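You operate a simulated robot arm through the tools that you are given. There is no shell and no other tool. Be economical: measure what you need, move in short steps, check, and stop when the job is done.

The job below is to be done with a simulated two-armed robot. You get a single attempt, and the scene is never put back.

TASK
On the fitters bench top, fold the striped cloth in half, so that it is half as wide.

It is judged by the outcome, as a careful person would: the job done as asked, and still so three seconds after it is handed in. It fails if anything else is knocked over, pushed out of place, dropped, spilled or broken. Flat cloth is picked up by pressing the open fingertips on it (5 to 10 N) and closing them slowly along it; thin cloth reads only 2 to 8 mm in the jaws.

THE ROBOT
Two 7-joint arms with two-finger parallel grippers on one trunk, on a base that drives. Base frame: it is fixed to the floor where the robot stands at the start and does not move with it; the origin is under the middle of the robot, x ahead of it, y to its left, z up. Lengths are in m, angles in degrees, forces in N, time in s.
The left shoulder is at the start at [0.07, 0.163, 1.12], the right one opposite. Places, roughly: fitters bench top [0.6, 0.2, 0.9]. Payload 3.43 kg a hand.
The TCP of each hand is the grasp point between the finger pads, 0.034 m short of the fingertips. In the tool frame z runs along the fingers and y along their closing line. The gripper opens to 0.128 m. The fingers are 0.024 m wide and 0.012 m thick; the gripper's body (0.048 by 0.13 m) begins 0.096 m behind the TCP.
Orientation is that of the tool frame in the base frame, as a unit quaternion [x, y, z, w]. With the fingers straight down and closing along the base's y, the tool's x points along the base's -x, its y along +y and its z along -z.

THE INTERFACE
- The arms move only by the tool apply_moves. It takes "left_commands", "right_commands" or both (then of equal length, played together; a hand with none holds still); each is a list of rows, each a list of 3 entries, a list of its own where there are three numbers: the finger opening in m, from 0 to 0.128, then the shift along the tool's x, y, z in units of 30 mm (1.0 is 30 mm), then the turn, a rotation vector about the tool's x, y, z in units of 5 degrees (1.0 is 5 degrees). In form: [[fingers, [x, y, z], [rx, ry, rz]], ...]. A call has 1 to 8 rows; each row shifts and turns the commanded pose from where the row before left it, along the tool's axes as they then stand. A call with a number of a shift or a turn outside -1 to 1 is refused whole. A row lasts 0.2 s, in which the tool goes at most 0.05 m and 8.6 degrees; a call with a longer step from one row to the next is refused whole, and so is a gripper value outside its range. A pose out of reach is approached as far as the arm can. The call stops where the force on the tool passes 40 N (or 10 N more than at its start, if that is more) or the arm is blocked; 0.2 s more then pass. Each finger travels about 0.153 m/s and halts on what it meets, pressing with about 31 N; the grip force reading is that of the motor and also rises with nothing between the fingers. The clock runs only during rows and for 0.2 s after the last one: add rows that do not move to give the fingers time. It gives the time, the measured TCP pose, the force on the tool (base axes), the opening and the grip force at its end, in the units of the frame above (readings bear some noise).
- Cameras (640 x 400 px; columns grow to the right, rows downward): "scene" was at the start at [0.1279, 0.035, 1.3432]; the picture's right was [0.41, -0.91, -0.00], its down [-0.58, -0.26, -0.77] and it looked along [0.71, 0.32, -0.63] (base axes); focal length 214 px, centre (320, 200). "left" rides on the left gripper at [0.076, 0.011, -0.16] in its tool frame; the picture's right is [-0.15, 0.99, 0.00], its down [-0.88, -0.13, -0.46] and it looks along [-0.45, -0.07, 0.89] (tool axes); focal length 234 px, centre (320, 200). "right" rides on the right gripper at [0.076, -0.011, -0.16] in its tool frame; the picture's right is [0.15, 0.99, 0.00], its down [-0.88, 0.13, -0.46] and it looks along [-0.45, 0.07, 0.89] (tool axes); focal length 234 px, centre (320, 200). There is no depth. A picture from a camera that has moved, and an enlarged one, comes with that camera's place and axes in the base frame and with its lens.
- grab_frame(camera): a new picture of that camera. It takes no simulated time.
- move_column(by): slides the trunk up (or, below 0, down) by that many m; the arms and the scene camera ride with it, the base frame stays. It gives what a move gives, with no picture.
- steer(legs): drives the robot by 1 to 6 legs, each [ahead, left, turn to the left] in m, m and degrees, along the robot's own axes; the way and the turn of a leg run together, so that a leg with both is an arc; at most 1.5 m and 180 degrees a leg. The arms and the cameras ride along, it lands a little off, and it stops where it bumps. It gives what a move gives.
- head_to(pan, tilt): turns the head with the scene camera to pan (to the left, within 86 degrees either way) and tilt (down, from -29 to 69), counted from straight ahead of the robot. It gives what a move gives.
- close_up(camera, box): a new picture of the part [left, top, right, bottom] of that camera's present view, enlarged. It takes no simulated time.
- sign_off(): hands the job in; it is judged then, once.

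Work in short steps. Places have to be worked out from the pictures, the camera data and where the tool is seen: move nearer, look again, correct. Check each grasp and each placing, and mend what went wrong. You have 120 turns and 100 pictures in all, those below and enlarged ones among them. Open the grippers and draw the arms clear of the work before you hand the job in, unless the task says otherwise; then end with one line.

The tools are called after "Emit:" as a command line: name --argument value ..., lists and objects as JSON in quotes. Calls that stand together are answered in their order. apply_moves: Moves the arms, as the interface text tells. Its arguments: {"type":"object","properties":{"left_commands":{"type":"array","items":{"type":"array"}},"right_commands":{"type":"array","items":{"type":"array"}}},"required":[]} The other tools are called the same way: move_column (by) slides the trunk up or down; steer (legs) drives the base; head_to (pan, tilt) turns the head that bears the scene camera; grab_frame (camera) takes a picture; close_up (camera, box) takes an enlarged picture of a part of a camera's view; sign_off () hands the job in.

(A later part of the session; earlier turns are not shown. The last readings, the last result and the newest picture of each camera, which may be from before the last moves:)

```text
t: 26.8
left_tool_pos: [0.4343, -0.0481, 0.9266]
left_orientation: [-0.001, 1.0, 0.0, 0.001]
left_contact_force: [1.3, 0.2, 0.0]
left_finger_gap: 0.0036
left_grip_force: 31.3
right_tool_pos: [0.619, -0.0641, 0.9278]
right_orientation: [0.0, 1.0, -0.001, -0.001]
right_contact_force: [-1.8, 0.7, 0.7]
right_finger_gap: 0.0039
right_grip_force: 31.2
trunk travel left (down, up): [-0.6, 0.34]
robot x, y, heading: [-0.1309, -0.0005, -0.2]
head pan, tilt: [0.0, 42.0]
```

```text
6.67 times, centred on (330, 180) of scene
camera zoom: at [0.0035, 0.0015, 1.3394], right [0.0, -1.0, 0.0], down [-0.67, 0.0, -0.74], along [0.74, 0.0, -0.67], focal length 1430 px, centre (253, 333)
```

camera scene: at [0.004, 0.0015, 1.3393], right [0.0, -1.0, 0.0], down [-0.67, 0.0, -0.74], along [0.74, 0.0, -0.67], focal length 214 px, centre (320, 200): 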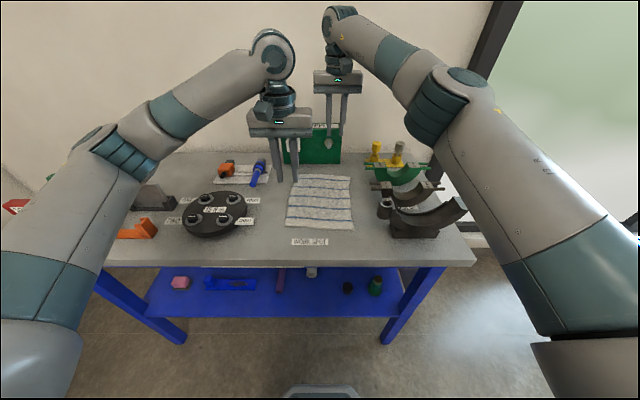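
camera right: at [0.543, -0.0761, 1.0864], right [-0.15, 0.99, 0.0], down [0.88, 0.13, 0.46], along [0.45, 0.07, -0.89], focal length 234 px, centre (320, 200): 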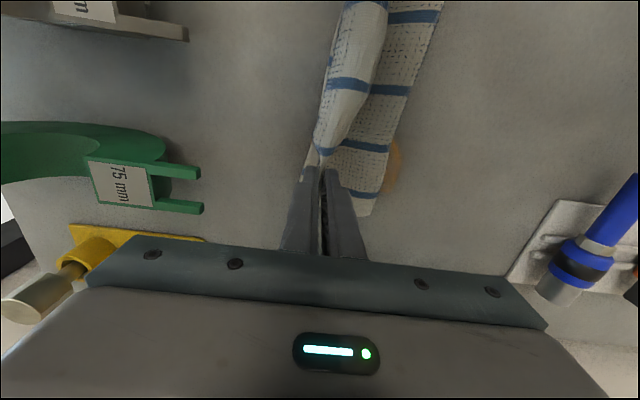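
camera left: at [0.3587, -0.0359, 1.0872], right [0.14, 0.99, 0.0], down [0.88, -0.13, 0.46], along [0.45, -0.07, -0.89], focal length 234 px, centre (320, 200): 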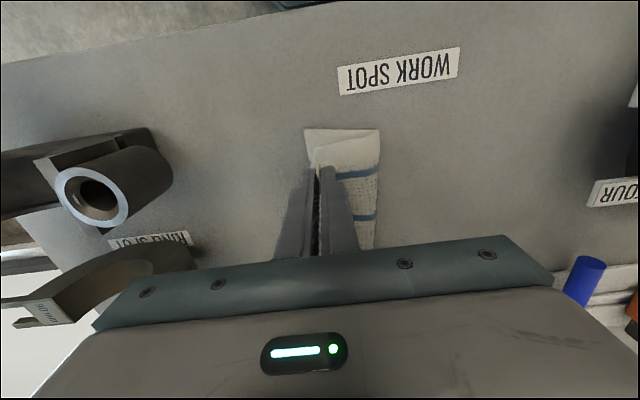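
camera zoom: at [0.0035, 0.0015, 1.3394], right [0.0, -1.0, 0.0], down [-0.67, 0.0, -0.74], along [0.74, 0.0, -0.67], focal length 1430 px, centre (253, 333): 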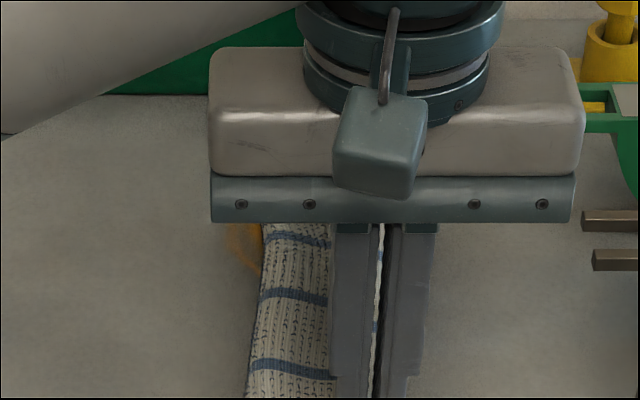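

The orange patch is only a flat stain on the bench. The edge strip is curled back a bit, so I raise about 2 cm and release from the air, letting it spring open as it falls, then withdraw upward.

Emit:
apply_moves --left_commands '[[0.0, [0, -0.1, -0.6], [0, 0, 0]], [0.0, [0, 0, 0], [0, 0, 0]], [0.03, [0, 0, 0], [0, 0, 0]], [0.03, [0, 0, -1], [0, 0, 0]], [0.03, [0, 0, -1], [0, 0, 0]], [0.03, [0, 0, 0], [0, 0, 0]]]' --right_commands '[[0.0, [0, -0.1, -0.6], [0, 0, 0]], [0.0, [0, 0, 0], [0, 0, 0]], [0.03, [0, 0, 0], [0, 0, 0]], [0.03, [0, 0, -1], [0, 0, 0]], [0.03, [0, 0, -1], [0, 0, 0]], [0.03, [0, 0, 0], [0, 0, 0]]]'

Emit:
grab_frame --camera "left"

Emit:
grab_frame --camera "right"

Emit:
close_up --camera "scene" --box '[240, 120, 400, 260]'

```text
t: 28.2
left_tool_pos: [0.4379, -0.0522, 1.0044]
left_orientation: [-0.001, 1.0, 0.0, -0.001]
left_contact_force: [0.2, -0.8, -0.4]
left_finger_gap: 0.03
left_grip_force: 0.1
right_tool_pos: [0.6195, -0.066, 1.0048]
right_orientation: [0.0, 1.0, 0.0, 0.0]
right_contact_force: [-0.5, -0.4, -0.6]
right_finger_gap: 0.0299
right_grip_force: 0.0
trunk travel left (down, up): [-0.6, 0.34]
robot x, y, heading: [-0.1306, 0.0006, -0.1]
head pan, tilt: [0.0, 42.0]
```

```text
66 pictures are left
camera left: at [0.3615, -0.0407, 1.165], right [0.14, 0.99, 0.0], down [0.88, -0.13, 0.45], along [0.45, -0.07, -0.89], focal length 234 px, centre (320, 200)
```

left: 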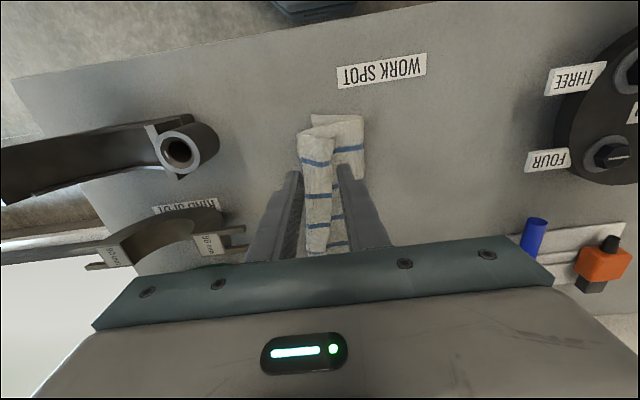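

```text
65 pictures are left
camera right: at [0.5439, -0.0778, 1.1633], right [-0.15, 0.99, 0.0], down [0.88, 0.13, 0.45], along [0.45, 0.07, -0.89], focal length 234 px, centre (320, 200)
```

right: 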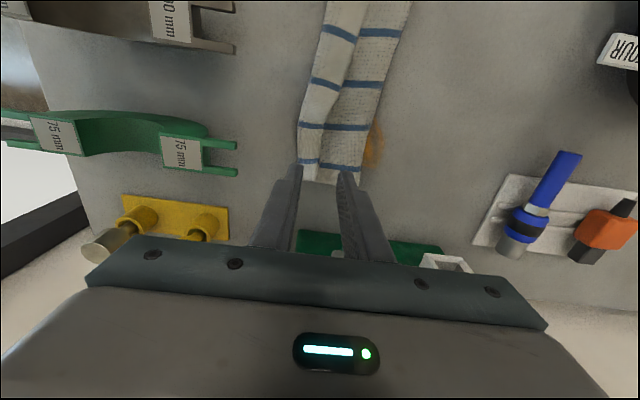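

```text
2.86 times, centred on (320, 190) of scene
camera zoom: at [0.0047, 0.0, 1.3391], right [0.0, -1.0, 0.0], down [-0.67, 0.0, -0.74], along [0.74, 0.0, -0.67], focal length 613 px, centre (320, 229)
```

zoom: 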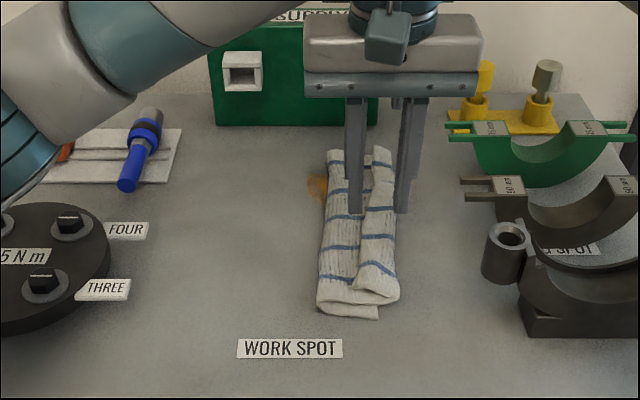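

The edge strip did fold back over the top. I move both hands up and look closely at its shape.

Emit:
apply_moves --left_commands '[[0.0, [0.3, 1, -0.6], [0, 0, 0]], [0.0, [0.3, 1, -0.6], [0, 0, 0]], [0.0, [0.3, 1, -0.6], [0, 0, 0]], [0.0, [0, 1, 0], [0, 0, 0]]]' --right_commands '[[0.0, [0, -1, -0.6], [0, 0, 0]], [0.0, [0, -1, -0.6], [0, 0, 0]], [0.0, [0, -1, -0.6], [0, 0, 0]], [0.0, [0, 0, 0], [0, 0, 0]]]'

Emit:
close_up --camera "scene" --box '[290, 145, 370, 215]'

Emit:
grab_frame --camera "left"

Emit:
grab_frame --camera "right"

```text
t: 29.2
left_tool_pos: [0.4087, 0.0699, 1.0571]
left_orientation: [-0.001, 1.0, -0.001, -0.001]
left_contact_force: [-0.9, 0.5, -0.3]
left_finger_gap: 0.0
left_grip_force: 30.9
right_tool_pos: [0.6194, -0.1564, 1.058]
right_orientation: [0.0, 1.0, -0.001, -0.001]
right_contact_force: [0.5, 0.2, 0.3]
right_finger_gap: 0.0
right_grip_force: 30.5
trunk travel left (down, up): [-0.6, 0.34]
robot x, y, heading: [-0.1283, 0.0021, -0.2]
head pan, tilt: [0.0, 42.0]
```

```text
5.71 times, centred on (330, 180) of scene
camera zoom: at [0.0045, 0.0024, 1.3392], right [0.0, -1.0, 0.0], down [-0.67, 0.0, -0.74], along [0.74, 0.0, -0.67], focal length 1226 px, centre (263, 314)
```

zoom: 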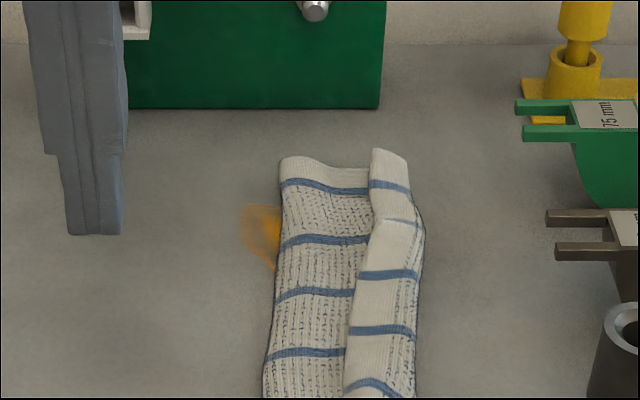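

```text
62 pictures are left
camera left: at [0.3316, 0.0827, 1.2175], right [0.15, 0.99, 0.0], down [0.88, -0.13, 0.45], along [0.45, -0.07, -0.89], focal length 234 px, centre (320, 200)
```

left: 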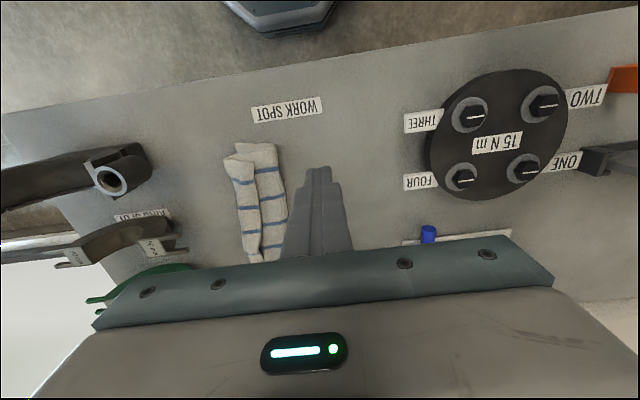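

```text
61 pictures are left
camera right: at [0.5444, -0.1674, 1.218], right [-0.15, 0.99, 0.0], down [0.88, 0.13, 0.45], along [0.45, 0.07, -0.89], focal length 234 px, centre (320, 200)
```

right: 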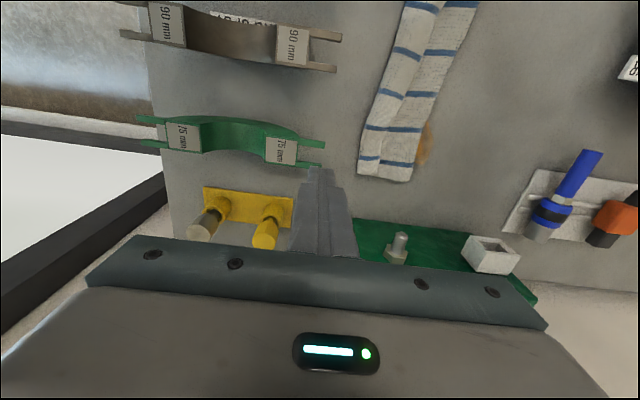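

The strip that folded back is about 3.5 cm wide, because closing across the edge leaves a flap outside the grip. I'll turn both grippers 90° to close along the edge and hold just its rim. Then I'll unfold and redo the fold.

Emit:
apply_moves --left_commands '[[0.03, [0, 0, 0], [0, 0, 1]], [0.03, [0, 0, 0], [0, 0, 1]], [0.03, [0, 0, 0], [0, 0, 1]], [0.03, [0, 0, 0], [0, 0, 1]], [0.03, [0, 0, 0], [0, 0, 1]], [0.03, [0, 0, 0], [0, 0, 1]], [0.03, [0, 0, 0], [0, 0, 1]], [0.03, [0, 0, 0], [0, 0, 1]]]' --right_commands '[[0.03, [0, 0, 0], [0, 0, -1]], [0.03, [0, 0, 0], [0, 0, -1]], [0.03, [0, 0, 0], [0, 0, -1]], [0.03, [0, 0, 0], [0, 0, -1]], [0.03, [0, 0, 0], [0, 0, -1]], [0.03, [0, 0, 0], [0, 0, -1]], [0.03, [0, 0, 0], [0, 0, -1]], [0.03, [0, 0, 0], [0, 0, -1]]]'

Emit:
apply_moves --left_commands '[[0.03, [0, 0, 0], [0, 0, 1]], [0.03, [0, 0, 0], [0, 0, 1]], [0.03, [0, 0, 0], [0, 0, 1]], [0.03, [0, 0, 0], [0, 0, 1]], [0.03, [0, 0, 0], [0, 0, 1]], [0.03, [0, 0, 0], [0, 0, 1]], [0.03, [0, 0, 0], [0, 0, 1]], [0.03, [0, 0, 0], [0, 0, 1]]]' --right_commands '[[0.03, [0, 0, 0], [0, 0, -1]], [0.03, [0, 0, 0], [0, 0, -1]], [0.03, [0, 0, 0], [0, 0, -1]], [0.03, [0, 0, 0], [0, 0, -1]], [0.03, [0, 0, 0], [0, 0, -1]], [0.03, [0, 0, 0], [0, 0, -1]], [0.03, [0, 0, 0], [0, 0, -1]], [0.03, [0, 0, 0], [0, 0, -1]]]'

Emit:
apply_moves --left_commands '[[0.03, [0, 0, 0], [0, 0, 1]], [0.03, [0, 0, 0], [0, 0, 1]]]' --right_commands '[[0.03, [0, 0, 0], [0, 0, -1]], [0.03, [0, 0, 0], [0, 0, -1]]]'

Emit:
grab_frame --camera "scene"

Emit:
grab_frame --camera "left"

Emit:
grab_frame --camera "right"

```text
t: 31.0
left_tool_pos: [0.4074, 0.0685, 1.0572]
left_orientation: [0.342, 0.94, 0.001, 0.0]
left_contact_force: [-0.3, 0.0, -0.7]
left_finger_gap: 0.03
left_grip_force: 0.0
right_tool_pos: [0.6188, -0.1586, 1.0581]
right_orientation: [-0.28, 0.96, -0.001, 0.0]
right_contact_force: [0.6, 0.0, 0.3]
right_finger_gap: 0.0299
right_grip_force: 0.1
right hand out of reach, approached as far as the arm can: row 8
trunk travel left (down, up): [-0.6, 0.34]
robot x, y, heading: [-0.1271, 0.002, 0.4]
head pan, tilt: [0.0, 42.0]
```

```text
t: 32.8
left_tool_pos: [0.4067, 0.0683, 1.0566]
left_orientation: [0.642, 0.766, 0.0, 0.0]
left_contact_force: [-0.1, -0.4, -0.7]
left_finger_gap: 0.0302
left_grip_force: 0.0
right_tool_pos: [0.5962, -0.1736, 1.0477]
right_orientation: [-0.313, 0.95, 0.002, 0.0]
right_contact_force: [-0.5, 0.6, 0.4]
right_finger_gap: 0.0296
right_grip_force: 0.0
right hand out of reach, approached as far as the arm can: row 1, 2, 3, 4, 5, 6, 7, 8
trunk travel left (down, up): [-0.6, 0.34]
robot x, y, heading: [-0.1314, 0.0002, 0.0]
head pan, tilt: [0.0, 42.0]
```

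```text
t: 33.4
left_tool_pos: [0.4069, 0.0672, 1.0582]
left_orientation: [0.707, 0.708, -0.001, 0.0]
left_contact_force: [-1.3, -0.7, 0.0]
left_finger_gap: 0.03
left_grip_force: 0.0
right_tool_pos: [0.5967, -0.1726, 1.0492]
right_orientation: [-0.314, 0.949, 0.001, 0.0]
right_contact_force: [0.2, -0.5, -0.6]
right_finger_gap: 0.0298
right_grip_force: 0.0
right hand out of reach, approached as far as the arm can: row 1, 2
trunk travel left (down, up): [-0.6, 0.34]
robot x, y, heading: [-0.1317, 0.0001, -0.3]
head pan, tilt: [0.0, 42.0]
```

```text
60 pictures are left
camera scene: at [0.0039, 0.0002, 1.3393], right [0.0, -1.0, 0.0], down [-0.67, 0.0, -0.74], along [0.74, 0.0, -0.67], focal length 214 px, centre (320, 200)
```

scene: 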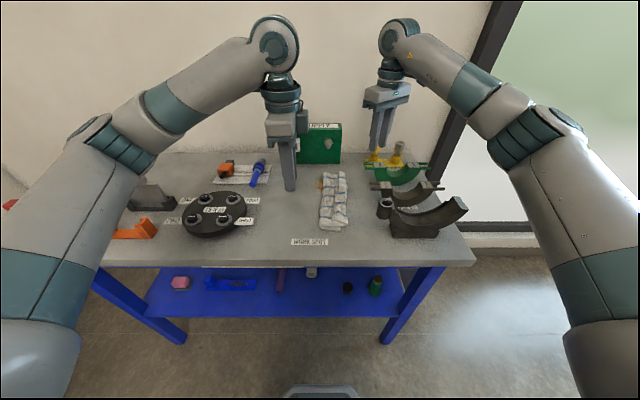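

```text
59 pictures are left
camera left: at [0.4177, 0.1441, 1.2178], right [0.99, -0.15, 0.0], down [-0.13, -0.88, 0.46], along [-0.07, -0.45, -0.89], focal length 234 px, centre (320, 200)
```

left: 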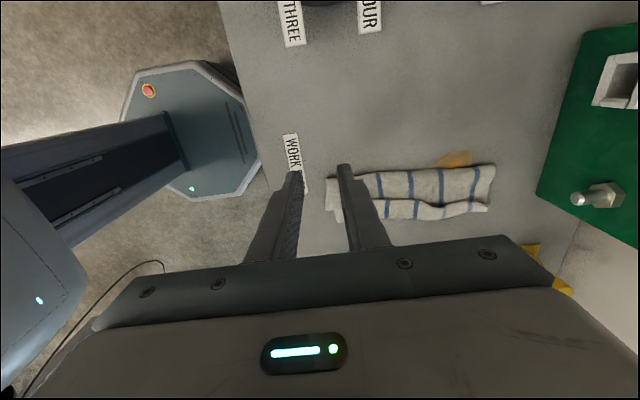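

```text
58 pictures are left
camera right: at [0.5421, -0.2286, 1.2068], right [-0.71, 0.71, 0.0], down [0.63, 0.63, 0.46], along [0.32, 0.33, -0.89], focal length 234 px, centre (320, 200)
```

right: 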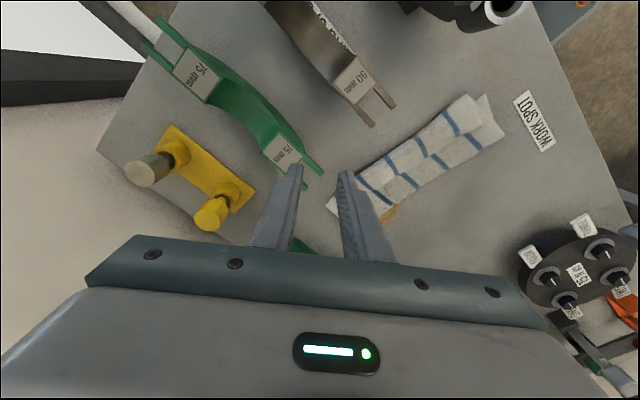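

The left hand turned, but the right arm hit its limit that way. I turn the right the opposite way.

Emit:
apply_moves --right_commands '[[0.03, [0, 0, 0], [0, 0, 1]], [0.03, [0, 0, 0], [0, 0, 1]], [0.03, [0, 0, 0], [0, 0, 1]], [0.03, [0, 0, 0], [0, 0, 1]], [0.03, [0, 0, 0], [0, 0, 1]], [0.03, [0, 0, 0], [0, 0, 1]], [0.03, [0, 0, 0], [0, 0, 1]], [0.03, [0, 0, 0], [0, 0, 1]]]'

Emit:
apply_moves --right_commands '[[0.03, [0, 0, 0], [0, 0, 1]], [0.03, [0, 0, 0], [0, 0, 1]], [0.03, [0, 0, 0], [0, 0, 1]], [0.03, [0, 0, 0], [0, 0, 1]], [0.03, [0, 0, 0], [0, 0, 1]], [0.03, [0, 0, 0], [0, 0, 1]], [0.03, [0, 0, 0], [0, 0, 1]], [0.03, [0, 0, 0], [0, 0, 1]]]'

Emit:
apply_moves --right_commands '[[0.03, [0, 0, 0], [0, 0, 1]], [0.03, [0, 0, 0], [0, 0, 1]], [0.03, [0, 0, 0], [0, 0, 1]], [0.03, [0, 0, 0], [0, 0, 1]], [0.03, [0, 0, 0], [0, 0, 1]], [0.03, [0, 0, 0], [0, 0, 1]], [0.03, [0, 0, 0], [0, 0, 1]], [0.03, [0, 0, 0], [0, 0, 1]]]'

```text
t: 35.2
left_tool_pos: [0.4077, 0.0679, 1.0577]
left_orientation: [0.707, 0.707, 0.0, 0.0]
left_contact_force: [0.5, -0.8, -0.3]
left_finger_gap: 0.03
left_grip_force: 0.1
right_tool_pos: [0.5956, -0.1742, 1.0481]
right_orientation: [0.03, 1.0, 0.002, 0.0]
right_contact_force: [-0.2, -0.3, 0.6]
right_finger_gap: 0.03
right_grip_force: 0.0
trunk travel left (down, up): [-0.6, 0.34]
robot x, y, heading: [-0.1286, 0.0042, 0.1]
head pan, tilt: [0.0, 42.0]
```

```text
t: 37.0
left_tool_pos: [0.4062, 0.0678, 1.0576]
left_orientation: [0.707, 0.708, 0.0, -0.001]
left_contact_force: [-0.7, 0.8, 0.3]
left_finger_gap: 0.0298
left_grip_force: 0.0
right_tool_pos: [0.5976, -0.1744, 1.0475]
right_orientation: [0.37, 0.929, 0.001, -0.002]
right_contact_force: [0.9, 0.6, 0.7]
right_finger_gap: 0.0299
right_grip_force: 0.0
trunk travel left (down, up): [-0.6, 0.34]
robot x, y, heading: [-0.1326, -0.0019, 0.2]
head pan, tilt: [0.0, 42.0]
```

```text
t: 38.8
left_tool_pos: [0.4064, 0.068, 1.0567]
left_orientation: [0.707, 0.707, 0.001, 0.0]
left_contact_force: [-0.3, -0.7, -0.4]
left_finger_gap: 0.03
left_grip_force: 0.0
right_tool_pos: [0.5967, -0.1735, 1.0479]
right_orientation: [0.666, 0.746, 0.001, -0.003]
right_contact_force: [1.0, -0.3, -0.3]
right_finger_gap: 0.03
right_grip_force: 0.1
trunk travel left (down, up): [-0.6, 0.34]
robot x, y, heading: [-0.1311, 0.0023, 0.3]
head pan, tilt: [0.0, 42.0]
```

Both grippers now close along x (tool x = +y, tool y = +x). The folded-back strip lies at y −.043…−.08 near and −.066…−.094 far. I move both hands over it.

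Emit:
apply_moves --left_commands '[[0.03, [-0.85, 0.26, 0], [0, 0, 0]], [0.03, [-0.85, 0.26, 0], [0, 0, 0]], [0.03, [-0.85, 0.26, 0.4], [0, 0, 0]], [0.03, [-0.85, 0.26, 0.8], [0, 0, 0]], [0.03, [-0.7, 0.26, 0.8], [0, 0, 0]], [0.03, [0, 0, 0.8], [0, 0, 0]], [0.03, [0, 0, 0.8], [0, 0, 0]], [0.03, [0, 0, 0.6], [0, 0, 0]]]' --right_commands '[[0.03, [0, 0, 0], [0, 0, 1]], [0.03, [0, 0, 0], [0, 0, 0.3]], [0.03, [0.85, 0.26, 0.2], [0, 0, 0]], [0.03, [0.85, 0.26, 0.7], [0, 0, 0]], [0.03, [0.85, 0.26, 0.7], [0, 0, 0]], [0.03, [0.7, 0, 0.8], [0, 0, 0]], [0.03, [0, 0, 0.8], [0, 0, 0]], [0.03, [0, 0, 0.7], [0, 0, 0]]]'

Emit:
close_up --camera "scene" --box '[260, 120, 420, 240]'

Emit:
grab_frame --camera "left"

Emit:
grab_frame --camera "right"

```text
t: 40.6
left_tool_pos: [0.4478, -0.0529, 0.9312]
left_orientation: [0.707, 0.708, 0.0, -0.001]
left_contact_force: [0.2, -0.3, 0.7]
left_finger_gap: 0.0299
left_grip_force: 0.1
right_tool_pos: [0.6206, -0.076, 0.9307]
right_orientation: [0.707, 0.708, 0.0, -0.002]
right_contact_force: [0.5, 0.0, 0.2]
right_finger_gap: 0.0299
right_grip_force: 0.1
trunk travel left (down, up): [-0.6, 0.34]
robot x, y, heading: [-0.1297, -0.0025, -0.4]
head pan, tilt: [0.0, 42.0]
```

```text
3.33 times, centred on (340, 180) of scene
camera zoom: at [0.0047, 0.0006, 1.3393], right [0.0, -1.0, 0.0], down [-0.67, 0.0, -0.74], along [0.74, 0.0, -0.67], focal length 715 px, centre (253, 267)
```

zoom: 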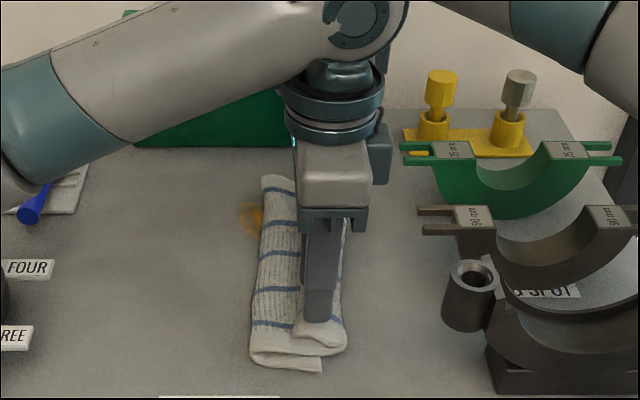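

```text
56 pictures are left
camera left: at [0.4577, 0.0235, 1.092], right [0.99, -0.15, 0.0], down [-0.13, -0.88, 0.46], along [-0.07, -0.45, -0.89], focal length 234 px, centre (320, 200)
```

left: 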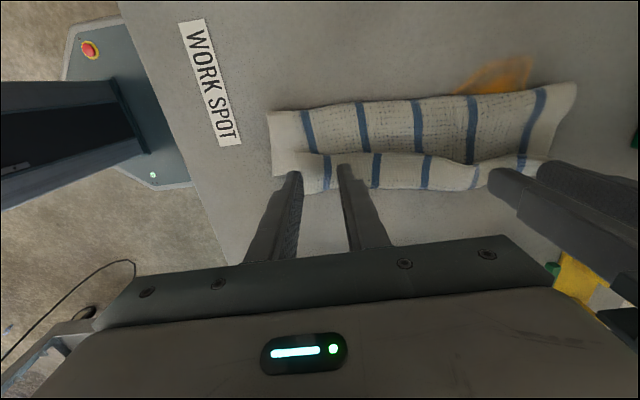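

```text
55 pictures are left
camera right: at [0.6093, -0.0012, 1.0903], right [0.99, 0.15, 0.0], down [0.13, -0.88, 0.45], along [0.06, -0.45, -0.89], focal length 234 px, centre (320, 200)
```

right: 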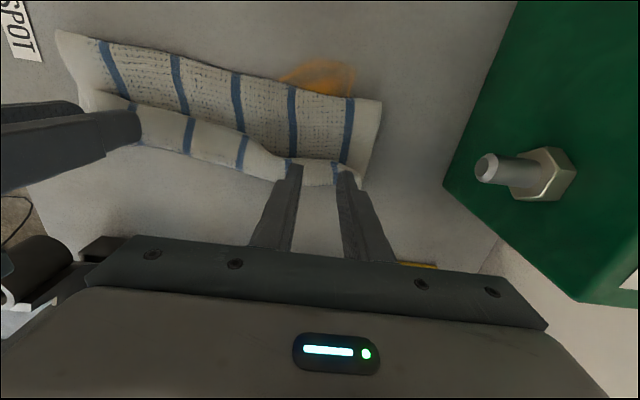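

The fingers are over the strip in both views. I lower to light contact.

Emit:
apply_moves --left_commands '[[0.03, [0, 0, 0.5], [0, 0, 0]], [0.03, [0, 0, 0.2], [0, 0, 0]], [0.03, [0, 0, 0.1], [0, 0, 0]], [0.03, [0, 0, 0.1], [0, 0, 0]], [0.03, [0, 0, 0], [0, 0, 0]]]' --right_commands '[[0.03, [0, 0, 0.5], [0, 0, 0]], [0.03, [0, 0, 0.2], [0, 0, 0]], [0.03, [0, 0, 0.1], [0, 0, 0]], [0.03, [0, 0, 0.1], [0, 0, 0]], [0.03, [0, 0, 0], [0, 0, 0]]]'

```text
t: 41.8
left_tool_pos: [0.4459, -0.0549, 0.9043]
left_orientation: [0.707, 0.708, 0.0, 0.0]
left_contact_force: [0.4, 0.5, 4.2]
left_finger_gap: 0.03
left_grip_force: 0.1
right_tool_pos: [0.6187, -0.0759, 0.9041]
right_orientation: [0.707, 0.707, 0.0, -0.002]
right_contact_force: [1.1, -0.4, 3.7]
right_finger_gap: 0.0298
right_grip_force: 0.1
trunk travel left (down, up): [-0.6, 0.34]
robot x, y, heading: [-0.1309, -0.0021, 0.2]
head pan, tilt: [0.0, 42.0]
```

Contact is about 4 N on each hand, so I press slightly more and close slowly.

Emit:
apply_moves --left_commands '[[0.028, [0, 0, 0.05], [0, 0, 0]], [0.024, [0, 0, 0], [0, 0, 0]], [0.02, [0, 0, 0], [0, 0, 0]], [0.016, [0, 0, 0], [0, 0, 0]], [0.012, [0, 0, 0], [0, 0, 0]], [0.008, [0, 0, 0], [0, 0, 0]], [0.004, [0, 0, 0], [0, 0, 0]], [0.0, [0, 0, 0], [0, 0, 0]]]' --right_commands '[[0.028, [0, 0, 0.05], [0, 0, 0]], [0.024, [0, 0, 0], [0, 0, 0]], [0.02, [0, 0, 0], [0, 0, 0]], [0.016, [0, 0, 0], [0, 0, 0]], [0.012, [0, 0, 0], [0, 0, 0]], [0.008, [0, 0, 0], [0, 0, 0]], [0.004, [0, 0, 0], [0, 0, 0]], [0.0, [0, 0, 0], [0, 0, 0]]]'

Emit:
apply_moves --left_commands '[[0.0, [0, 0, 0], [0, 0, 0]], [0.0, [0, 0, -0.7], [0, 0, 0]], [0.0, [0.3, 0, -0.8], [0, 0, 0]], [0.0, [0, 0, 0], [0, 0, 0]]]' --right_commands '[[0.0, [0, 0, 0], [0, 0, 0]], [0.0, [0, 0, -0.7], [0, 0, 0]], [0.0, [0.3, 0, -0.8], [0, 0, 0]], [0.0, [0, 0, 0], [0, 0, 0]]]'

Emit:
grab_frame --camera "left"

Emit:
grab_frame --camera "right"

```text
t: 43.6
left_tool_pos: [0.4447, -0.0537, 0.9047]
left_orientation: [0.707, 0.707, 0.0, 0.001]
left_contact_force: [0.3, -0.7, 4.9]
left_finger_gap: 0.0
left_grip_force: 30.6
right_tool_pos: [0.6184, -0.0763, 0.9039]
right_orientation: [0.706, 0.708, 0.001, -0.002]
right_contact_force: [0.4, -0.2, 6.3]
right_finger_gap: 0.0
right_grip_force: 30.9
trunk travel left (down, up): [-0.6, 0.34]
robot x, y, heading: [-0.1315, -0.0024, 0.3]
head pan, tilt: [0.0, 42.0]
```

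```text
t: 44.6
left_tool_pos: [0.4464, -0.0448, 0.9485]
left_orientation: [0.707, 0.707, -0.001, 0.0]
left_contact_force: [1.0, -0.6, -0.6]
left_finger_gap: 0.0
left_grip_force: 30.8
right_tool_pos: [0.619, -0.068, 0.9459]
right_orientation: [0.707, 0.707, 0.001, -0.003]
right_contact_force: [0.0, -0.7, -0.4]
right_finger_gap: 0.0
right_grip_force: 31.2
trunk travel left (down, up): [-0.6, 0.34]
robot x, y, heading: [-0.1327, -0.0007, -0.1]
head pan, tilt: [0.0, 42.0]
```

```text
54 pictures are left
camera left: at [0.4576, 0.0323, 1.1086], right [0.99, -0.15, 0.0], down [-0.13, -0.88, 0.46], along [-0.07, -0.45, -0.89], focal length 234 px, centre (320, 200)
```

left: 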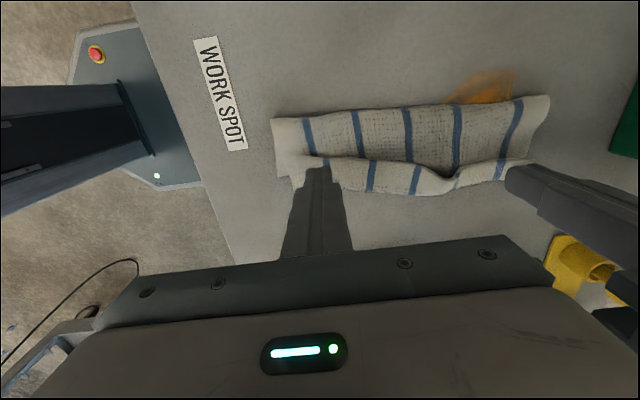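

```text
53 pictures are left
camera right: at [0.6087, 0.007, 1.1058], right [0.99, 0.15, 0.0], down [0.13, -0.88, 0.45], along [0.06, -0.45, -0.89], focal length 234 px, centre (320, 200)
```

right: 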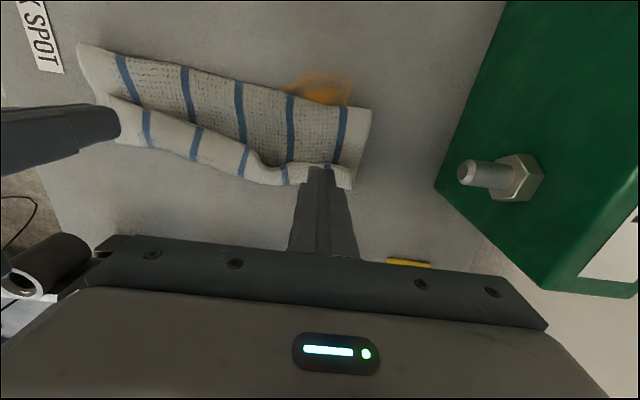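

Both slipped, since the press was too light. I retry with a firmer press (~9 N) and a slower close.

Emit:
apply_moves --left_commands '[[0.036, [-0.3, 0, 0], [0, 0, 0]], [0.036, [0, 0, 0.8], [0, 0, 0]], [0.036, [0, 0, 0.6], [0, 0, 0]], [0.036, [0, 0, 0.12], [0, 0, 0]], [0.036, [0, 0, 0.08], [0, 0, 0]], [0.036, [0, 0, 0], [0, 0, 0]]]' --right_commands '[[0.036, [-0.3, 0, 0], [0, 0, 0]], [0.036, [0, 0, 0.8], [0, 0, 0]], [0.036, [0, 0, 0.6], [0, 0, 0]], [0.036, [0, 0, 0.12], [0, 0, 0]], [0.036, [0, 0, 0.08], [0, 0, 0]], [0.036, [0, 0, 0], [0, 0, 0]]]'

```text
t: 46.0
left_tool_pos: [0.4461, -0.054, 0.9025]
left_orientation: [0.707, 0.708, 0.0, 0.0]
left_contact_force: [2.7, 3.0, 15.0]
left_finger_gap: 0.0361
left_grip_force: 0.2
right_tool_pos: [0.6177, -0.0749, 0.9025]
right_orientation: [0.706, 0.708, 0.002, -0.001]
right_contact_force: [3.4, -0.1, 9.6]
right_finger_gap: 0.0357
right_grip_force: 0.0
trunk travel left (down, up): [-0.6, 0.34]
robot x, y, heading: [-0.1294, -0.0001, 0.1]
head pan, tilt: [0.0, 42.0]
```

The left reads 15 N, so I ease it a hair. The right is at 10 N. I close slowly.

Emit:
apply_moves --left_commands '[[0.034, [0, 0, -0.03], [0, 0, 0]], [0.032, [0, 0, 0], [0, 0, 0]], [0.03, [0, 0, 0], [0, 0, 0]], [0.028, [0, 0, 0], [0, 0, 0]], [0.026, [0, 0, 0], [0, 0, 0]], [0.024, [0, 0, 0], [0, 0, 0]], [0.022, [0, 0, 0], [0, 0, 0]], [0.02, [0, 0, 0], [0, 0, 0]]]' --right_commands '[[0.034, [0, 0, 0], [0, 0, 0]], [0.032, [0, 0, 0], [0, 0, 0]], [0.03, [0, 0, 0], [0, 0, 0]], [0.028, [0, 0, 0], [0, 0, 0]], [0.026, [0, 0, 0], [0, 0, 0]], [0.024, [0, 0, 0], [0, 0, 0]], [0.022, [0, 0, 0], [0, 0, 0]], [0.02, [0, 0, 0], [0, 0, 0]]]'

Emit:
apply_moves --left_commands '[[0.018, [0, 0, 0], [0, 0, 0]], [0.016, [0, 0, 0], [0, 0, 0]], [0.013, [0, 0, 0], [0, 0, 0]], [0.01, [0, 0, 0], [0, 0, 0]], [0.007, [0, 0, 0], [0, 0, 0]], [0.004, [0, 0, 0], [0, 0, 0]], [0.001, [0, 0, 0], [0, 0, 0]], [0.0, [0, 0, 0], [0, 0, 0]]]' --right_commands '[[0.018, [0, 0, 0], [0, 0, 0]], [0.016, [0, 0, 0], [0, 0, 0]], [0.013, [0, 0, 0], [0, 0, 0]], [0.01, [0, 0, 0], [0, 0, 0]], [0.007, [0, 0, 0], [0, 0, 0]], [0.004, [0, 0, 0], [0, 0, 0]], [0.001, [0, 0, 0], [0, 0, 0]], [0.0, [0, 0, 0], [0, 0, 0]]]'

Emit:
grab_frame --camera "left"

Emit:
grab_frame --camera "right"

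```text
t: 47.8
left_tool_pos: [0.4426, -0.0546, 0.9027]
left_orientation: [0.707, 0.708, 0.0, 0.0]
left_contact_force: [0.5, -0.4, 13.3]
left_finger_gap: 0.0197
left_grip_force: 0.0
right_tool_pos: [0.6165, -0.0756, 0.9033]
right_orientation: [0.707, 0.708, 0.002, -0.001]
right_contact_force: [-0.5, -0.5, 12.2]
right_finger_gap: 0.0197
right_grip_force: 0.0
trunk travel left (down, up): [-0.6, 0.34]
robot x, y, heading: [-0.1317, 0.0004, -0.0]
head pan, tilt: [0.0, 42.0]
```

```text
t: 49.6
left_tool_pos: [0.4428, -0.0547, 0.9024]
left_orientation: [0.707, 0.707, 0.001, 0.0]
left_contact_force: [-0.1, 0.7, 11.5]
left_finger_gap: 0.0001
left_grip_force: 30.7
right_tool_pos: [0.6163, -0.0752, 0.9021]
right_orientation: [0.706, 0.708, 0.001, -0.001]
right_contact_force: [-1.1, 0.2, 12.4]
right_finger_gap: 0.0047
right_grip_force: 30.5
trunk travel left (down, up): [-0.6, 0.34]
robot x, y, heading: [-0.1311, 0.0007, 0.1]
head pan, tilt: [0.0, 42.0]
```

```text
52 pictures are left
camera left: at [0.4547, 0.0223, 1.0632], right [0.99, -0.15, 0.0], down [-0.13, -0.88, 0.46], along [-0.06, -0.45, -0.89], focal length 234 px, centre (320, 200)
```

left: 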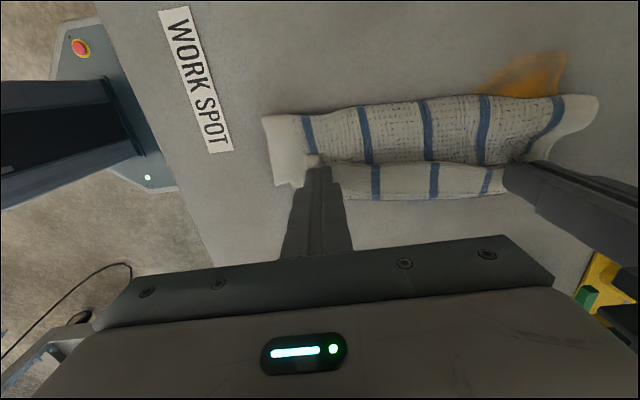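

```text
51 pictures are left
camera right: at [0.6061, -0.0002, 1.0618], right [0.99, 0.15, 0.0], down [0.13, -0.88, 0.45], along [0.07, -0.45, -0.89], focal length 234 px, centre (320, 200)
```

right: 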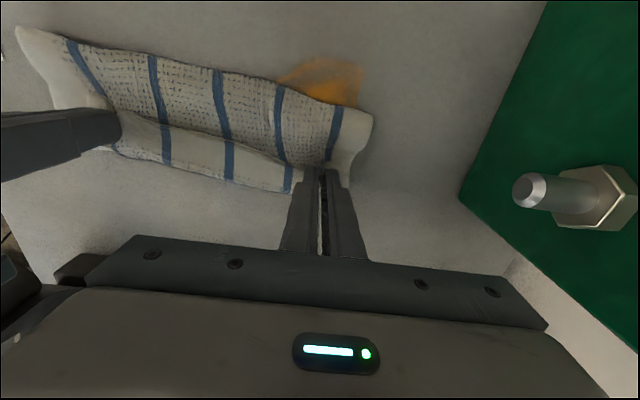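

The right hand has it and the left slipped again near the corner. I raise the left clear and let the right carry its part back over to the left.

Emit:
apply_moves --left_commands '[[0.0, [0, 0, -1], [0, 0, 0]], [0.036, [0, 0, -1], [0, 0, 0]], [0.036, [0, 0, -1], [0, 0, 0]], [0.036, [0, 0, 0], [0, 0, 0]], [0.036, [0, 0, 0], [0, 0, 0]], [0.036, [0, 0, 0], [0, 0, 0]], [0.036, [0, 0, 0], [0, 0, 0]], [0.036, [0, 0, 0], [0, 0, 0]]]' --right_commands '[[0.0, [0, 0, -0.8], [0, 0, 0]], [0.0, [0.3, 0, -0.8], [0, 0, 0]], [0.0, [0.7, 0, -0.5], [0, 0, 0]], [0.0, [0.9, 0, -0.2], [0, 0, 0]], [0.0, [0.9, 0, 0.1], [0, 0, 0]], [0.0, [0.9, 0, 0.4], [0, 0, 0]], [0.0, [0.8, 0, 0.6], [0, 0, 0]], [0.0, [0, 0, 0], [0, 0, 0]]]'

Emit:
grab_frame --camera "scene"

Emit:
grab_frame --camera "left"

Emit:
grab_frame --camera "right"

```text
t: 51.2
left_tool_pos: [0.4471, -0.0438, 0.9884]
left_orientation: [0.704, 0.71, -0.001, -0.006]
left_contact_force: [-3.9, 0.5, -4.8]
left_finger_gap: 0.036
left_grip_force: 0.0
right_tool_pos: [0.6321, 0.0301, 0.9462]
right_orientation: [0.722, 0.692, 0.005, -0.004]
right_contact_force: [0.1, 0.4, 0.2]
right_finger_gap: 0.0044
right_grip_force: 31.1
trunk travel left (down, up): [-0.6, 0.34]
robot x, y, heading: [-0.1285, 0.0003, -0.0]
head pan, tilt: [0.0, 42.0]
stopped in row 8 (left hand): the force on the tool passed its limit (the readings are from after the stop); the commanded pose is now the measured one
```

```text
50 pictures are left
camera scene: at [0.0043, 0.0005, 1.3392], right [0.0, -1.0, 0.0], down [-0.67, 0.0, -0.74], along [0.74, 0.0, -0.67], focal length 214 px, centre (320, 200)
```

scene: 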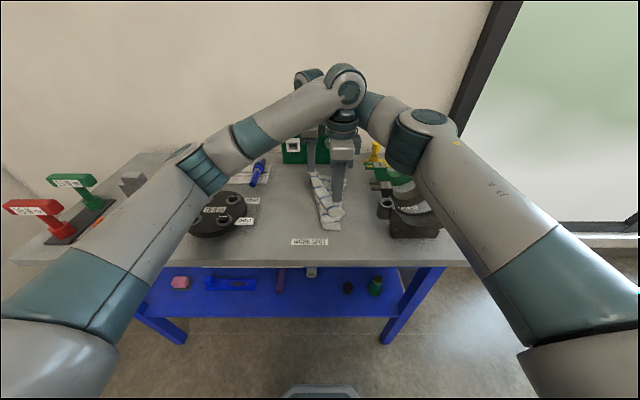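

```text
49 pictures are left
camera left: at [0.4585, 0.0318, 1.1491], right [0.99, -0.14, -0.01], down [-0.12, -0.89, 0.45], along [-0.07, -0.44, -0.89], focal length 234 px, centre (320, 200)
```

left: 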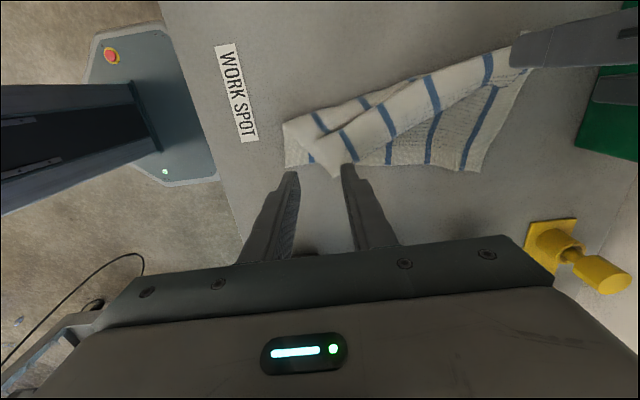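

```text
48 pictures are left
camera right: at [0.6247, 0.1039, 1.1061], right [0.99, 0.1, 0.0], down [0.09, -0.89, 0.45], along [0.05, -0.44, -0.9], focal length 234 px, centre (320, 200)
```

right: 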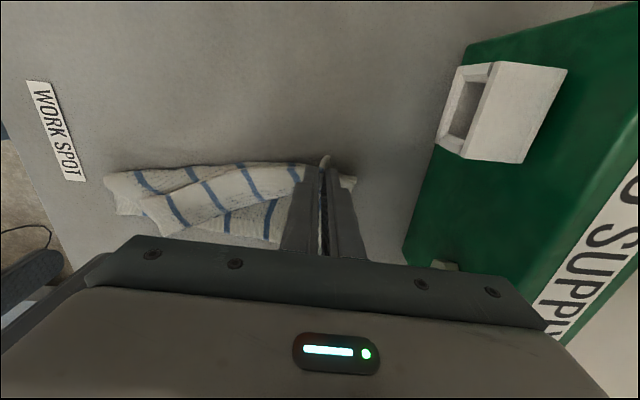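

The two arms touched lightly, the left wrist against the right forearm. I shift the left hand away toward +y first, then continue with the right.

Emit:
apply_moves --left_commands '[[0.036, [0.7, 0, 0], [0, 0, 0]], [0.036, [0.9, 0, 0], [0, 0, 0]], [0.036, [0.9, 0, 0], [0, 0, 0]], [0.036, [0.9, 0, 0], [0, 0, 0]], [0.036, [0.9, 0, 0], [0, 0, 0]], [0.036, [0.5, 0, 0], [0, 0, 0]]]' --right_commands '[[0.0, [0, 0, 0], [0, 0, 0]], [0.0, [0, 0, 0], [0, 0, 0]], [0.0, [0, 0, 0], [0, 0, 0]], [0.0, [0.7, 0, 0.4], [0, 0, 0]], [0.0, [0.7, 0, 0.5], [0, 0, 0]], [0.0, [0.5, 0, 0.4], [0, 0, 0]]]'

Emit:
grab_frame --camera "scene"

Emit:
grab_frame --camera "left"

```text
t: 52.6
left_tool_pos: [0.4451, 0.1025, 0.9881]
left_orientation: [0.704, 0.71, -0.001, -0.005]
left_contact_force: [0.9, 0.0, 0.5]
left_finger_gap: 0.0363
left_grip_force: 0.1
right_tool_pos: [0.6328, 0.0904, 0.9079]
right_orientation: [0.722, 0.692, 0.004, -0.003]
right_contact_force: [-0.9, 0.6, -0.4]
right_finger_gap: 0.0039
right_grip_force: 30.5
trunk travel left (down, up): [-0.6, 0.34]
robot x, y, heading: [-0.1295, -0.0042, -0.0]
head pan, tilt: [0.0, 42.0]
```

```text
47 pictures are left
camera scene: at [0.0035, 0.0021, 1.3393], right [0.0, -1.0, 0.0], down [-0.67, 0.0, -0.74], along [0.74, 0.0, -0.67], focal length 214 px, centre (320, 200)
```

scene: 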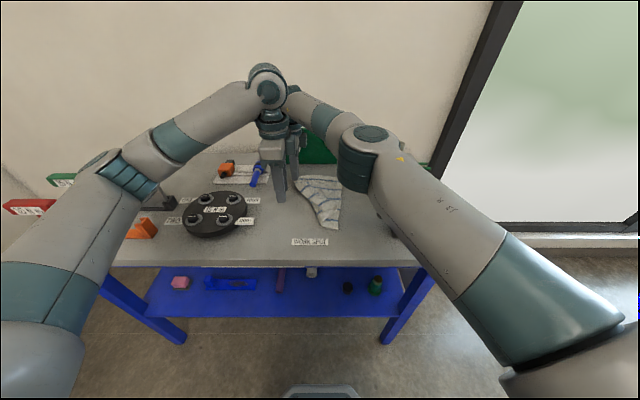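

```text
46 pictures are left
camera left: at [0.4568, 0.178, 1.1494], right [0.99, -0.14, -0.01], down [-0.12, -0.88, 0.45], along [-0.07, -0.45, -0.89], focal length 234 px, centre (320, 200)
```

left: 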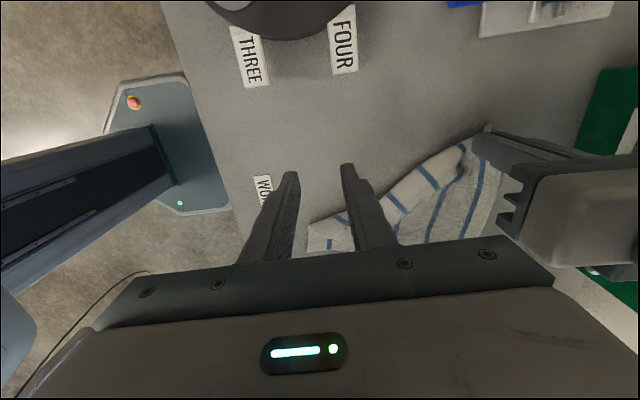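

The far end is unfolded and the near corner still lies folded. I lower the right hand and release, then move it out so the left can work.

Emit:
apply_moves --right_commands '[[0.0, [0.15, 0, 0.2], [0, 0, 0]], [0.03, [0, 0, 0], [0, 0, 0]], [0.03, [0, 0, -0.8], [0, 0, 0]], [0.03, [0, 0, -1], [0, 0, 0]], [0.03, [-1, 0, -0.5], [0, 0, 0]], [0.03, [-1, 0, 0], [0, 0, 0]], [0.03, [-1, 0, 0], [0, 0, 0]], [0.03, [-1, 0, 0], [0, 0, 0]]]'

Emit:
apply_moves --right_commands '[[0.03, [-1, 0, 0], [0, 0, 0]], [0.03, [-1, 0, 0], [0, 0, 0]], [0.03, [-1, 0, 0], [0, 0, 0]], [0.03, [-1, 0, 0], [0, 0, 0]], [0.03, [-1, 0, 0], [0, 0, 0]]]'

Emit:
grab_frame --camera "scene"

Emit:
grab_frame --camera "left"

```text
t: 54.4
left_tool_pos: [0.4455, 0.0998, 0.9883]
left_orientation: [0.704, 0.71, -0.001, -0.008]
left_contact_force: [0.4, -0.5, 0.1]
left_finger_gap: 0.0359
left_grip_force: 0.1
right_tool_pos: [0.6295, -0.0338, 0.971]
right_orientation: [0.722, 0.692, 0.004, -0.005]
right_contact_force: [0.1, -0.7, -0.4]
right_finger_gap: 0.0302
right_grip_force: 0.1
right hand out of reach, approached as far as the arm can: row 4
trunk travel left (down, up): [-0.6, 0.34]
robot x, y, heading: [-0.1275, 0.0003, -0.1]
head pan, tilt: [0.0, 42.0]
```

```text
t: 55.6
left_tool_pos: [0.4461, 0.1004, 0.9896]
left_orientation: [0.705, 0.71, 0.0, -0.006]
left_contact_force: [0.5, 0.2, -0.2]
left_finger_gap: 0.0359
left_grip_force: 0.0
right_tool_pos: [0.6218, -0.1809, 0.9708]
right_orientation: [0.722, 0.692, 0.004, -0.004]
right_contact_force: [0.3, 1.6, 1.6]
right_finger_gap: 0.03
right_grip_force: 0.1
trunk travel left (down, up): [-0.6, 0.34]
robot x, y, heading: [-0.1316, 0.0015, 0.1]
head pan, tilt: [0.0, 42.0]
```

```text
45 pictures are left
camera scene: at [0.0034, -0.0004, 1.3394], right [0.0, -1.0, 0.0], down [-0.67, 0.0, -0.74], along [0.74, 0.0, -0.67], focal length 214 px, centre (320, 200)
```

scene: 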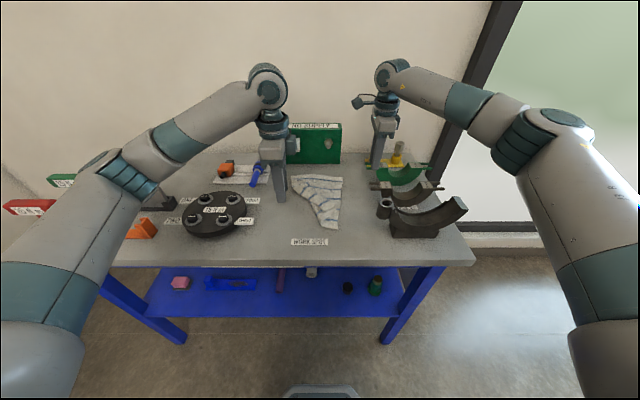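

```text
44 pictures are left
camera left: at [0.4567, 0.176, 1.1498], right [0.99, -0.14, -0.01], down [-0.12, -0.89, 0.45], along [-0.07, -0.44, -0.89], focal length 234 px, centre (320, 200)
```

left: 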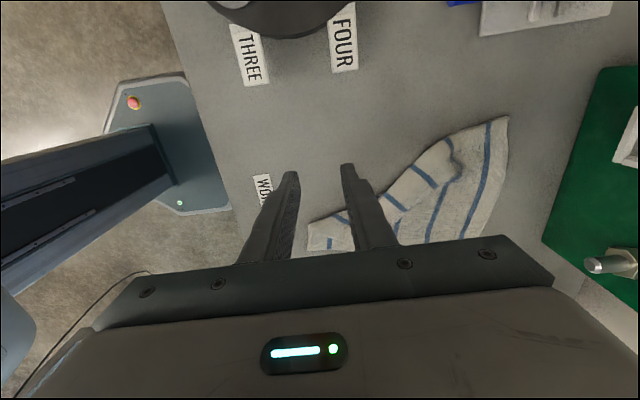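

The right hand reads a slight force near the yellow posts, so I raise it straight up as a precaution. Then I look at the cloth.

Emit:
apply_moves --right_commands '[[0.03, [0, 0, -0.8], [0, 0, 0]], [0.03, [0, 0, -0.8], [0, 0, 0]], [0.03, [0, 0, -0.8], [0, 0, 0]]]'

Emit:
close_up --camera "scene" --box '[250, 130, 450, 255]'

Emit:
grab_frame --camera "right"

```text
t: 56.4
left_tool_pos: [0.446, 0.1011, 0.9894]
left_orientation: [0.704, 0.71, -0.001, -0.006]
left_contact_force: [0.9, -0.1, -0.8]
left_finger_gap: 0.0362
left_grip_force: 0.1
right_tool_pos: [0.6198, -0.1821, 1.0429]
right_orientation: [0.722, 0.692, 0.004, -0.004]
right_contact_force: [-0.4, 0.3, 0.5]
right_finger_gap: 0.0298
right_grip_force: 0.1
trunk travel left (down, up): [-0.6, 0.34]
robot x, y, heading: [-0.1318, -0.0018, 0.2]
head pan, tilt: [0.0, 42.0]
```

```text
3.20 times, centred on (350, 192) of scene
camera zoom: at [0.0034, 0.0006, 1.3393], right [0.0, -1.0, 0.0], down [-0.67, 0.0, -0.74], along [0.74, 0.0, -0.67], focal length 686 px, centre (224, 224)
```

zoom: 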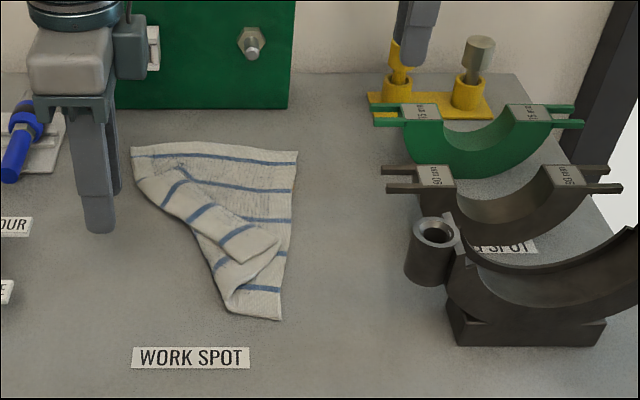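

```text
42 pictures are left
camera right: at [0.612, -0.1066, 1.2022], right [0.99, 0.1, 0.0], down [0.09, -0.89, 0.45], along [0.05, -0.44, -0.89], focal length 234 px, centre (320, 200)
```

right: 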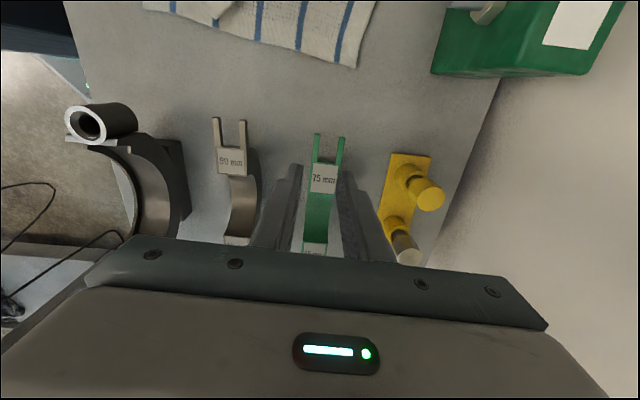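

Nothing else has moved. The near-left corner is still folded over, with its band near (.495,−.010). I bring the left hand over it and down to contact.

Emit:
apply_moves --left_commands '[[0.04, [-0.9, 0.4, 0], [0, 0, 0]], [0.04, [-0.9, 0.4, 0.5], [0, 0, 0]], [0.04, [-0.95, 0.4, 0.7], [0, 0, 0]], [0.04, [-0.95, 0.4, 0.8], [0, 0, 0]], [0.04, [0, 0, 0.6], [0, 0, 0]], [0.04, [0, 0, 0.2], [0, 0, 0]], [0.04, [0, 0, 0.1], [0, 0, 0]], [0.04, [0, 0, 0], [0, 0, 0]]]'

Emit:
grab_frame --camera "left"

```text
t: 58.2
left_tool_pos: [0.4939, -0.0116, 0.903]
left_orientation: [0.704, 0.71, 0.0, -0.005]
left_contact_force: [1.5, 1.2, 10.5]
left_finger_gap: 0.04
left_grip_force: 0.0
right_tool_pos: [0.619, -0.1811, 1.0431]
right_orientation: [0.722, 0.692, 0.004, -0.004]
right_contact_force: [-0.5, 0.0, -0.1]
right_finger_gap: 0.0299
right_grip_force: 0.1
trunk travel left (down, up): [-0.6, 0.34]
robot x, y, heading: [-0.1341, -0.0016, -0.0]
head pan, tilt: [0.0, 42.0]
```

```text
41 pictures are left
camera left: at [0.5051, 0.0644, 1.064], right [0.99, -0.14, -0.01], down [-0.12, -0.88, 0.45], along [-0.07, -0.45, -0.89], focal length 234 px, centre (320, 200)
```

left: 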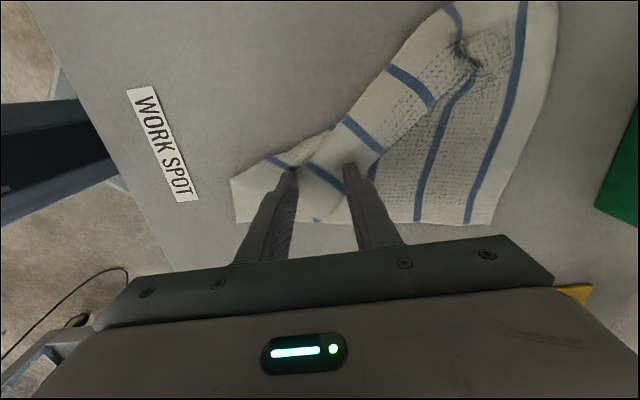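

Contact is at 10.5 N with the fingers across the folded band. I close slowly over two calls.

Emit:
apply_moves --left_commands '[[0.038, [0, 0, 0], [0, 0, 0]], [0.035, [0, 0, 0], [0, 0, 0]], [0.032, [0, 0, 0], [0, 0, 0]], [0.029, [0, 0, 0], [0, 0, 0]], [0.026, [0, 0, 0], [0, 0, 0]], [0.023, [0, 0, 0], [0, 0, 0]], [0.02, [0, 0, 0], [0, 0, 0]], [0.018, [0, 0, 0], [0, 0, 0]]]'

Emit:
apply_moves --left_commands '[[0.016, [0, 0, 0], [0, 0, 0]], [0.014, [0, 0, 0], [0, 0, 0]], [0.012, [0, 0, 0], [0, 0, 0]], [0.01, [0, 0, 0], [0, 0, 0]], [0.007, [0, 0, 0], [0, 0, 0]], [0.004, [0, 0, 0], [0, 0, 0]], [0.0, [0, 0, 0], [0, 0, 0]], [0.0, [0, 0, 0], [0, 0, 0]]]'

```text
t: 60.0
left_tool_pos: [0.4933, -0.0116, 0.9027]
left_orientation: [0.705, 0.71, 0.0, -0.005]
left_contact_force: [0.4, -0.7, 13.2]
left_finger_gap: 0.0177
left_grip_force: 0.0
right_tool_pos: [0.6192, -0.1817, 1.0429]
right_orientation: [0.722, 0.692, 0.004, -0.003]
right_contact_force: [0.3, 1.2, 0.4]
right_finger_gap: 0.0299
right_grip_force: 0.1
trunk travel left (down, up): [-0.6, 0.34]
robot x, y, heading: [-0.1315, -0.0028, -0.0]
head pan, tilt: [0.0, 42.0]
```

```text
t: 61.8
left_tool_pos: [0.4935, -0.0116, 0.9027]
left_orientation: [0.704, 0.71, 0.0, -0.005]
left_contact_force: [1.0, -0.3, 13.2]
left_finger_gap: 0.0044
left_grip_force: 31.0
right_tool_pos: [0.6195, -0.1815, 1.0417]
right_orientation: [0.722, 0.692, 0.004, -0.003]
right_contact_force: [0.0, 0.4, -0.1]
right_finger_gap: 0.0299
right_grip_force: 0.0
trunk travel left (down, up): [-0.6, 0.34]
robot x, y, heading: [-0.1299, 0.0021, -0.1]
head pan, tilt: [0.0, 42.0]
```

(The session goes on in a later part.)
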